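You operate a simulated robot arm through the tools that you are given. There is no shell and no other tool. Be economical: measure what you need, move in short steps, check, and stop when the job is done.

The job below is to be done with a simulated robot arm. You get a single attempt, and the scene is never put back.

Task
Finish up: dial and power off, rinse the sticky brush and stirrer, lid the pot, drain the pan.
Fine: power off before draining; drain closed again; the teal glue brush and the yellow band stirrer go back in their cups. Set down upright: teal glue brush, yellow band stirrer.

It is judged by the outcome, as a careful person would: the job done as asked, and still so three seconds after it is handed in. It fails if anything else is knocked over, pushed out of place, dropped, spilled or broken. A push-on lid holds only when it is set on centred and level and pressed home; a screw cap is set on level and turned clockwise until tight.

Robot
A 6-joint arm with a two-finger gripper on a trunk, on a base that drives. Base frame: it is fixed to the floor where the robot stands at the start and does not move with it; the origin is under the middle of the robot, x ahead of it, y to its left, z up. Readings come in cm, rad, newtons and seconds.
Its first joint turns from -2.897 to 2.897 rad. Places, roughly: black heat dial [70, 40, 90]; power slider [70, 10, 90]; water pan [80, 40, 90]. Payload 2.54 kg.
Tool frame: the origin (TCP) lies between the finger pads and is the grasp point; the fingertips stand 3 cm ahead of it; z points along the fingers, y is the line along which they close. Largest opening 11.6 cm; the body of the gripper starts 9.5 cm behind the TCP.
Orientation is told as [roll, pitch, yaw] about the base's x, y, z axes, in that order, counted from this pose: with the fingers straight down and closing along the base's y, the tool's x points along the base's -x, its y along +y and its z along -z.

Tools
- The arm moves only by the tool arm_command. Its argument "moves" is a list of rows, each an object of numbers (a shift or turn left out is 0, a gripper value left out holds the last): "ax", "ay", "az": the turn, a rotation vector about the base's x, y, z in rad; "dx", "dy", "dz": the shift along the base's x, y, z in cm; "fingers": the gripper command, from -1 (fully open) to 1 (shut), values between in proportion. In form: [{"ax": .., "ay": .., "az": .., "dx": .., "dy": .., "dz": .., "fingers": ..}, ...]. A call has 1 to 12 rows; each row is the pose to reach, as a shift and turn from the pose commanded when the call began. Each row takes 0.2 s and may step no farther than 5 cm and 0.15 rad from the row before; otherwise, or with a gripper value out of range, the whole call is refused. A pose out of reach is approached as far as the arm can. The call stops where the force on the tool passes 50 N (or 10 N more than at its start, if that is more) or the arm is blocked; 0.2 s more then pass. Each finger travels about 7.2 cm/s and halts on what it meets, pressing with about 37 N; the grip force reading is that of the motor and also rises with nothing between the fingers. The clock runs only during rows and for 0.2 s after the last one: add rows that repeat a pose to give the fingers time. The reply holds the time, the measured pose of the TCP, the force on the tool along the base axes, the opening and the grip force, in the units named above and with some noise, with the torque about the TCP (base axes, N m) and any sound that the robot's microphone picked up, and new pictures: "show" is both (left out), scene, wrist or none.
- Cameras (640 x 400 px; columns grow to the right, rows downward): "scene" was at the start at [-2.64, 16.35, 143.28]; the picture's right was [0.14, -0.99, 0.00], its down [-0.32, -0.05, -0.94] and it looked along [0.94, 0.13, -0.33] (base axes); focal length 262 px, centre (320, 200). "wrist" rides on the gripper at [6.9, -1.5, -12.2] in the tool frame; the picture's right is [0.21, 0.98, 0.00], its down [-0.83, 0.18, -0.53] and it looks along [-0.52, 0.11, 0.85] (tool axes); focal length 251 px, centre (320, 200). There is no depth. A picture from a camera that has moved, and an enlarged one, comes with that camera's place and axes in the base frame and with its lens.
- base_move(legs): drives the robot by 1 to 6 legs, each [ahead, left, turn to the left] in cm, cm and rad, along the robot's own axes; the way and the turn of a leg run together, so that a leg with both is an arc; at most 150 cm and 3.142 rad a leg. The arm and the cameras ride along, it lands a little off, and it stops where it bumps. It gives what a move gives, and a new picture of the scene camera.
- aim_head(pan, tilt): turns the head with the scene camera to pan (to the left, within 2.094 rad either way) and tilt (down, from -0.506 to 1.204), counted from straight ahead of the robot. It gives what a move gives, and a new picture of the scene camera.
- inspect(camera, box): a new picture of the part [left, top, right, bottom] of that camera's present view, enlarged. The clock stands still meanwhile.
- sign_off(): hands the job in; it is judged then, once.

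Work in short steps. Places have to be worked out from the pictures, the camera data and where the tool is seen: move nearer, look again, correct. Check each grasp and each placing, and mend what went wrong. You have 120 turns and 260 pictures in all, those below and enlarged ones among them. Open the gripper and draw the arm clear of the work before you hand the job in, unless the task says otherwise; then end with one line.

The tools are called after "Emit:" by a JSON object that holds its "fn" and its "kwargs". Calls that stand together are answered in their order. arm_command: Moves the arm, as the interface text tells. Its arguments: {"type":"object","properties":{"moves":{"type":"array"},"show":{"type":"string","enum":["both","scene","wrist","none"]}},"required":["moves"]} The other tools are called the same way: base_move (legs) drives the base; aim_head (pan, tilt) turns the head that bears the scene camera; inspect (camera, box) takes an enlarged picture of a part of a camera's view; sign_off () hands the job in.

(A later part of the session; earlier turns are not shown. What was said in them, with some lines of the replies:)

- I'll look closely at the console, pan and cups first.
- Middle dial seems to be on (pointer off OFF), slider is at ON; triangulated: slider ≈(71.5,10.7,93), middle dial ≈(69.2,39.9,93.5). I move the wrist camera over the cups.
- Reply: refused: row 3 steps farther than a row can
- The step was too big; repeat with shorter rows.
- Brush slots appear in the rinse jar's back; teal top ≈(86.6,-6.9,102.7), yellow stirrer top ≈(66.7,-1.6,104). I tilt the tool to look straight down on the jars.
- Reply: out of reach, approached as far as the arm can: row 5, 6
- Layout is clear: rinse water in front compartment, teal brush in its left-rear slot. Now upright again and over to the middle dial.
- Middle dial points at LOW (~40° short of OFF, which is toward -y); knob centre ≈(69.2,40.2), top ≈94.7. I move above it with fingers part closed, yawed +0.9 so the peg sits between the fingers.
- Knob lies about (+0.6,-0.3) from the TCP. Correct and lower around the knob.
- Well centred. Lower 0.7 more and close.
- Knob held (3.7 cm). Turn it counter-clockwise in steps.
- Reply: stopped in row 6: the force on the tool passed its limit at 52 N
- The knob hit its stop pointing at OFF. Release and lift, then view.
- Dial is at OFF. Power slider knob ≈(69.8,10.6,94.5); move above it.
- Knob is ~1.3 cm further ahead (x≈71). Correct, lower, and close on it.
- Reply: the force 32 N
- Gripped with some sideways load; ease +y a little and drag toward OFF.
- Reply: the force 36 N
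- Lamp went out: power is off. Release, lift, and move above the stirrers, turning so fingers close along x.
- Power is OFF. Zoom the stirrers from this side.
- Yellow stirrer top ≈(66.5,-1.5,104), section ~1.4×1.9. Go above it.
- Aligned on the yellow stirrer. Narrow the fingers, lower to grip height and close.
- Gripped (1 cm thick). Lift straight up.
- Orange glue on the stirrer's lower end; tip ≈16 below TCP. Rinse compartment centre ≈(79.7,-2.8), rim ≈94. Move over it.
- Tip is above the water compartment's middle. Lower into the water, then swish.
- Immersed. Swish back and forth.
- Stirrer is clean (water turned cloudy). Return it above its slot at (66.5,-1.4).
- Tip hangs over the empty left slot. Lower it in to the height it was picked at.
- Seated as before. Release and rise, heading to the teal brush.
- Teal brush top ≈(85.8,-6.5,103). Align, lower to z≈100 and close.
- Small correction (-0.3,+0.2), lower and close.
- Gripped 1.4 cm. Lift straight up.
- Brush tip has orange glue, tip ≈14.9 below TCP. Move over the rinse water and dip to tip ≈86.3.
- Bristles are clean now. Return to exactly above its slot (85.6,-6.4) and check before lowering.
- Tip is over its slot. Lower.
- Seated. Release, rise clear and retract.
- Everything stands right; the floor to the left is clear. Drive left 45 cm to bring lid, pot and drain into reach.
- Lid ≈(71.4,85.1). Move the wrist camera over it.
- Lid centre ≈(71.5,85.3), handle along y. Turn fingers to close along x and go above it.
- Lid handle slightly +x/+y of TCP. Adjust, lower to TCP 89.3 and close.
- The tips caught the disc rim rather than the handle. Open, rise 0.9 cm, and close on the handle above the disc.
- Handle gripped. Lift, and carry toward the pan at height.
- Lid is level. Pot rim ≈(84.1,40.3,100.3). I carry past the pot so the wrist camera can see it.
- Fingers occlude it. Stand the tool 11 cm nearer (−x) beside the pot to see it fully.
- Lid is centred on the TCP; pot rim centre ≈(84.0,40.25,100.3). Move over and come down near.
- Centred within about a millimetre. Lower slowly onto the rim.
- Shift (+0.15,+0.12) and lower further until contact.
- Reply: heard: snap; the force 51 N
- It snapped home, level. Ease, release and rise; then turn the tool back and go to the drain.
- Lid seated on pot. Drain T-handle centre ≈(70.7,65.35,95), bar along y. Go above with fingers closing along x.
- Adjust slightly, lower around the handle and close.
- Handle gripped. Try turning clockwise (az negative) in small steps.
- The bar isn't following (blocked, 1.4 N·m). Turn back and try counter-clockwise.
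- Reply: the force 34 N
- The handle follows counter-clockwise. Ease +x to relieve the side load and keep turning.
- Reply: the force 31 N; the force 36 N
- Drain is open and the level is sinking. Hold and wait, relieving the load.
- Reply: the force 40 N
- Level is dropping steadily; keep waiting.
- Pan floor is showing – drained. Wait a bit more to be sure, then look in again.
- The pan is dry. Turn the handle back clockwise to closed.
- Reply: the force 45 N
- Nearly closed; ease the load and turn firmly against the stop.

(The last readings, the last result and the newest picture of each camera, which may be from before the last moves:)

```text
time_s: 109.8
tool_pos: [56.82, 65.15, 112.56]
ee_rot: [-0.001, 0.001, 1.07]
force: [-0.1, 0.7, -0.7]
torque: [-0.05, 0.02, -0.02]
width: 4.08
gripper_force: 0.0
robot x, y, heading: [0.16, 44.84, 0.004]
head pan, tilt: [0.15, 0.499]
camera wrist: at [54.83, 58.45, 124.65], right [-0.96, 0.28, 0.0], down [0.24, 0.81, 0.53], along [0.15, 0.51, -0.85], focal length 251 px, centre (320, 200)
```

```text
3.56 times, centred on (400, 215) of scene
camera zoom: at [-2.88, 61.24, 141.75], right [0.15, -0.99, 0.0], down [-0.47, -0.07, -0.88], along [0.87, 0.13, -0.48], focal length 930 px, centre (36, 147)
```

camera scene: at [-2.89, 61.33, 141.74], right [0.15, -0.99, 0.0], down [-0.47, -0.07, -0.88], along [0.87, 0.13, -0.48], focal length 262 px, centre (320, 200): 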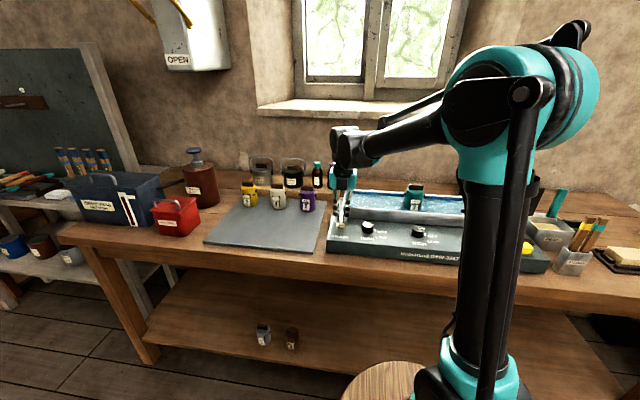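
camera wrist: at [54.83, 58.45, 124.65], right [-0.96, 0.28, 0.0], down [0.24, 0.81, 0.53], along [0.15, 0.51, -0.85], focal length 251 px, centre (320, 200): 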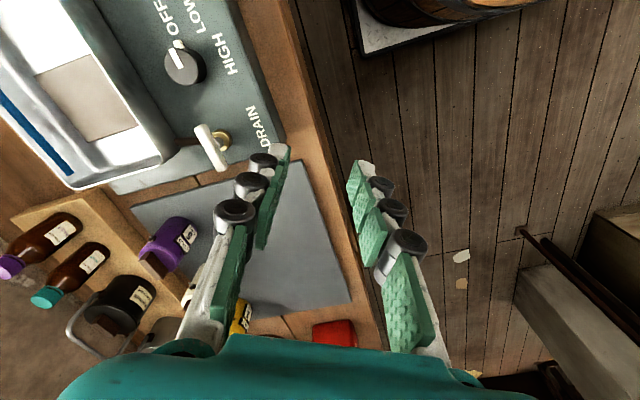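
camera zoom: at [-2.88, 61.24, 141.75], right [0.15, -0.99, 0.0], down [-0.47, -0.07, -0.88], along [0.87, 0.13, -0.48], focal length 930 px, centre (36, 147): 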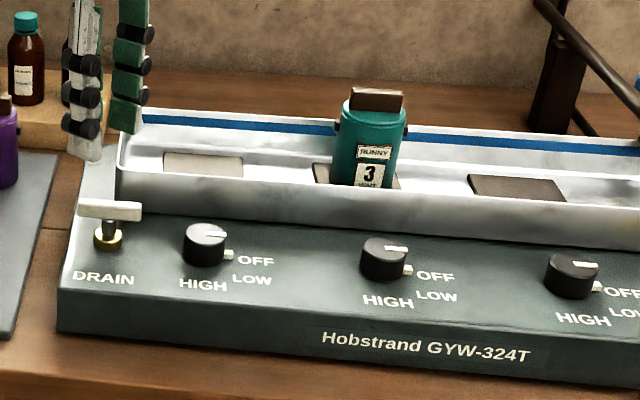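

Drain closed, pan empty, dials off. Draw the arm clear, open the gripper, and take a final look at the right side.

Emit:
{"fn": "arm_command", "kwargs": {"moves": [{"dz": 2, "dx": -2, "fingers": -1}, {"dz": 4, "dx": -4, "az": -0.15}, {"dz": 6, "dx": -6, "az": -0.3}, {"dz": 8, "dx": -8, "az": -0.45}, {"dz": 10, "dx": -10, "az": -0.6}, {"dz": 10, "dx": -10, "az": -0.6}], "show": "none"}}

Emit:
{"fn": "aim_head", "kwargs": {"pan": -0.35, "tilt": 0.5}}

Emit:
{"fn": "inspect", "kwargs": {"camera": "scene", "box": [220, 150, 420, 290]}}

```text
time_s: 111.2
tool_pos: [46.92, 65.03, 122.6]
ee_rot: [-0.002, 0.001, 0.47]
force: [0.2, -0.3, -0.2]
torque: [-0.01, -0.02, 0.01]
width: 11.6
gripper_force: 0.1
robot x, y, heading: [-0.11, 44.73, -0.001]
head pan, tilt: [0.15, 0.499]
```

```text
time_s: 112.1
tool_pos: [46.92, 65.09, 122.56]
ee_rot: [-0.002, -0.001, 0.473]
force: [0.6, 0.9, 0.0]
torque: [-0.01, 0.02, 0.02]
width: 11.6
gripper_force: 0.1
robot x, y, heading: [-0.44, 44.76, 0.001]
head pan, tilt: [-0.351, 0.499]
camera scene: at [-3.33, 56.75, 141.75], right [-0.34, -0.94, 0.0], down [-0.45, 0.16, -0.88], along [0.83, -0.3, -0.48], focal length 262 px, centre (320, 200)
```

scene: 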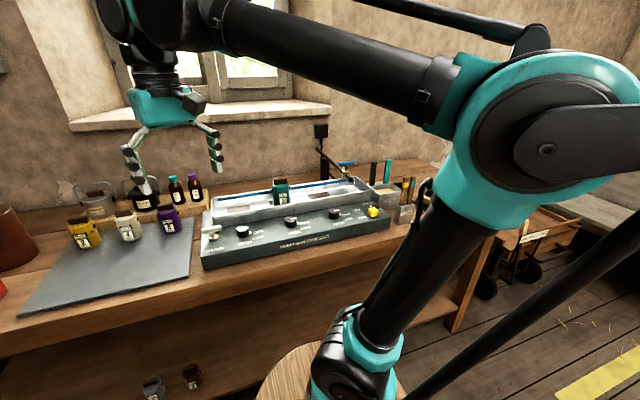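

```text
2.86 times, centred on (320, 220) of scene
camera zoom: at [-3.33, 56.75, 141.75], right [-0.34, -0.94, 0.0], down [-0.45, 0.16, -0.88], along [0.83, -0.3, -0.48], focal length 748 px, centre (320, 143)
```

zoom: 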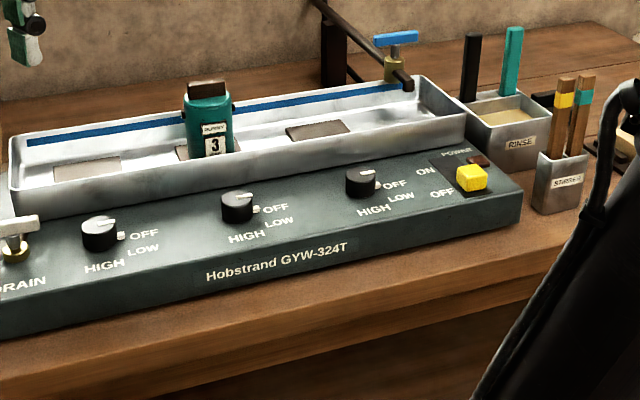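

Everything checks out: power off, dials off, pot lidded, pan drained and the drain closed, brush and stirrer rinsed and upright in their cups. Handing in.

Emit:
{"fn": "sign_off", "kwargs": {}}

```text
The job is handed in.
```

The job is done and handed in: the middle dial and the power are off, the teal glue brush and yellow band stirrer are rinsed and upright in their cups, the pot lid is snapped on, and the pan is drained with the drain closed again.
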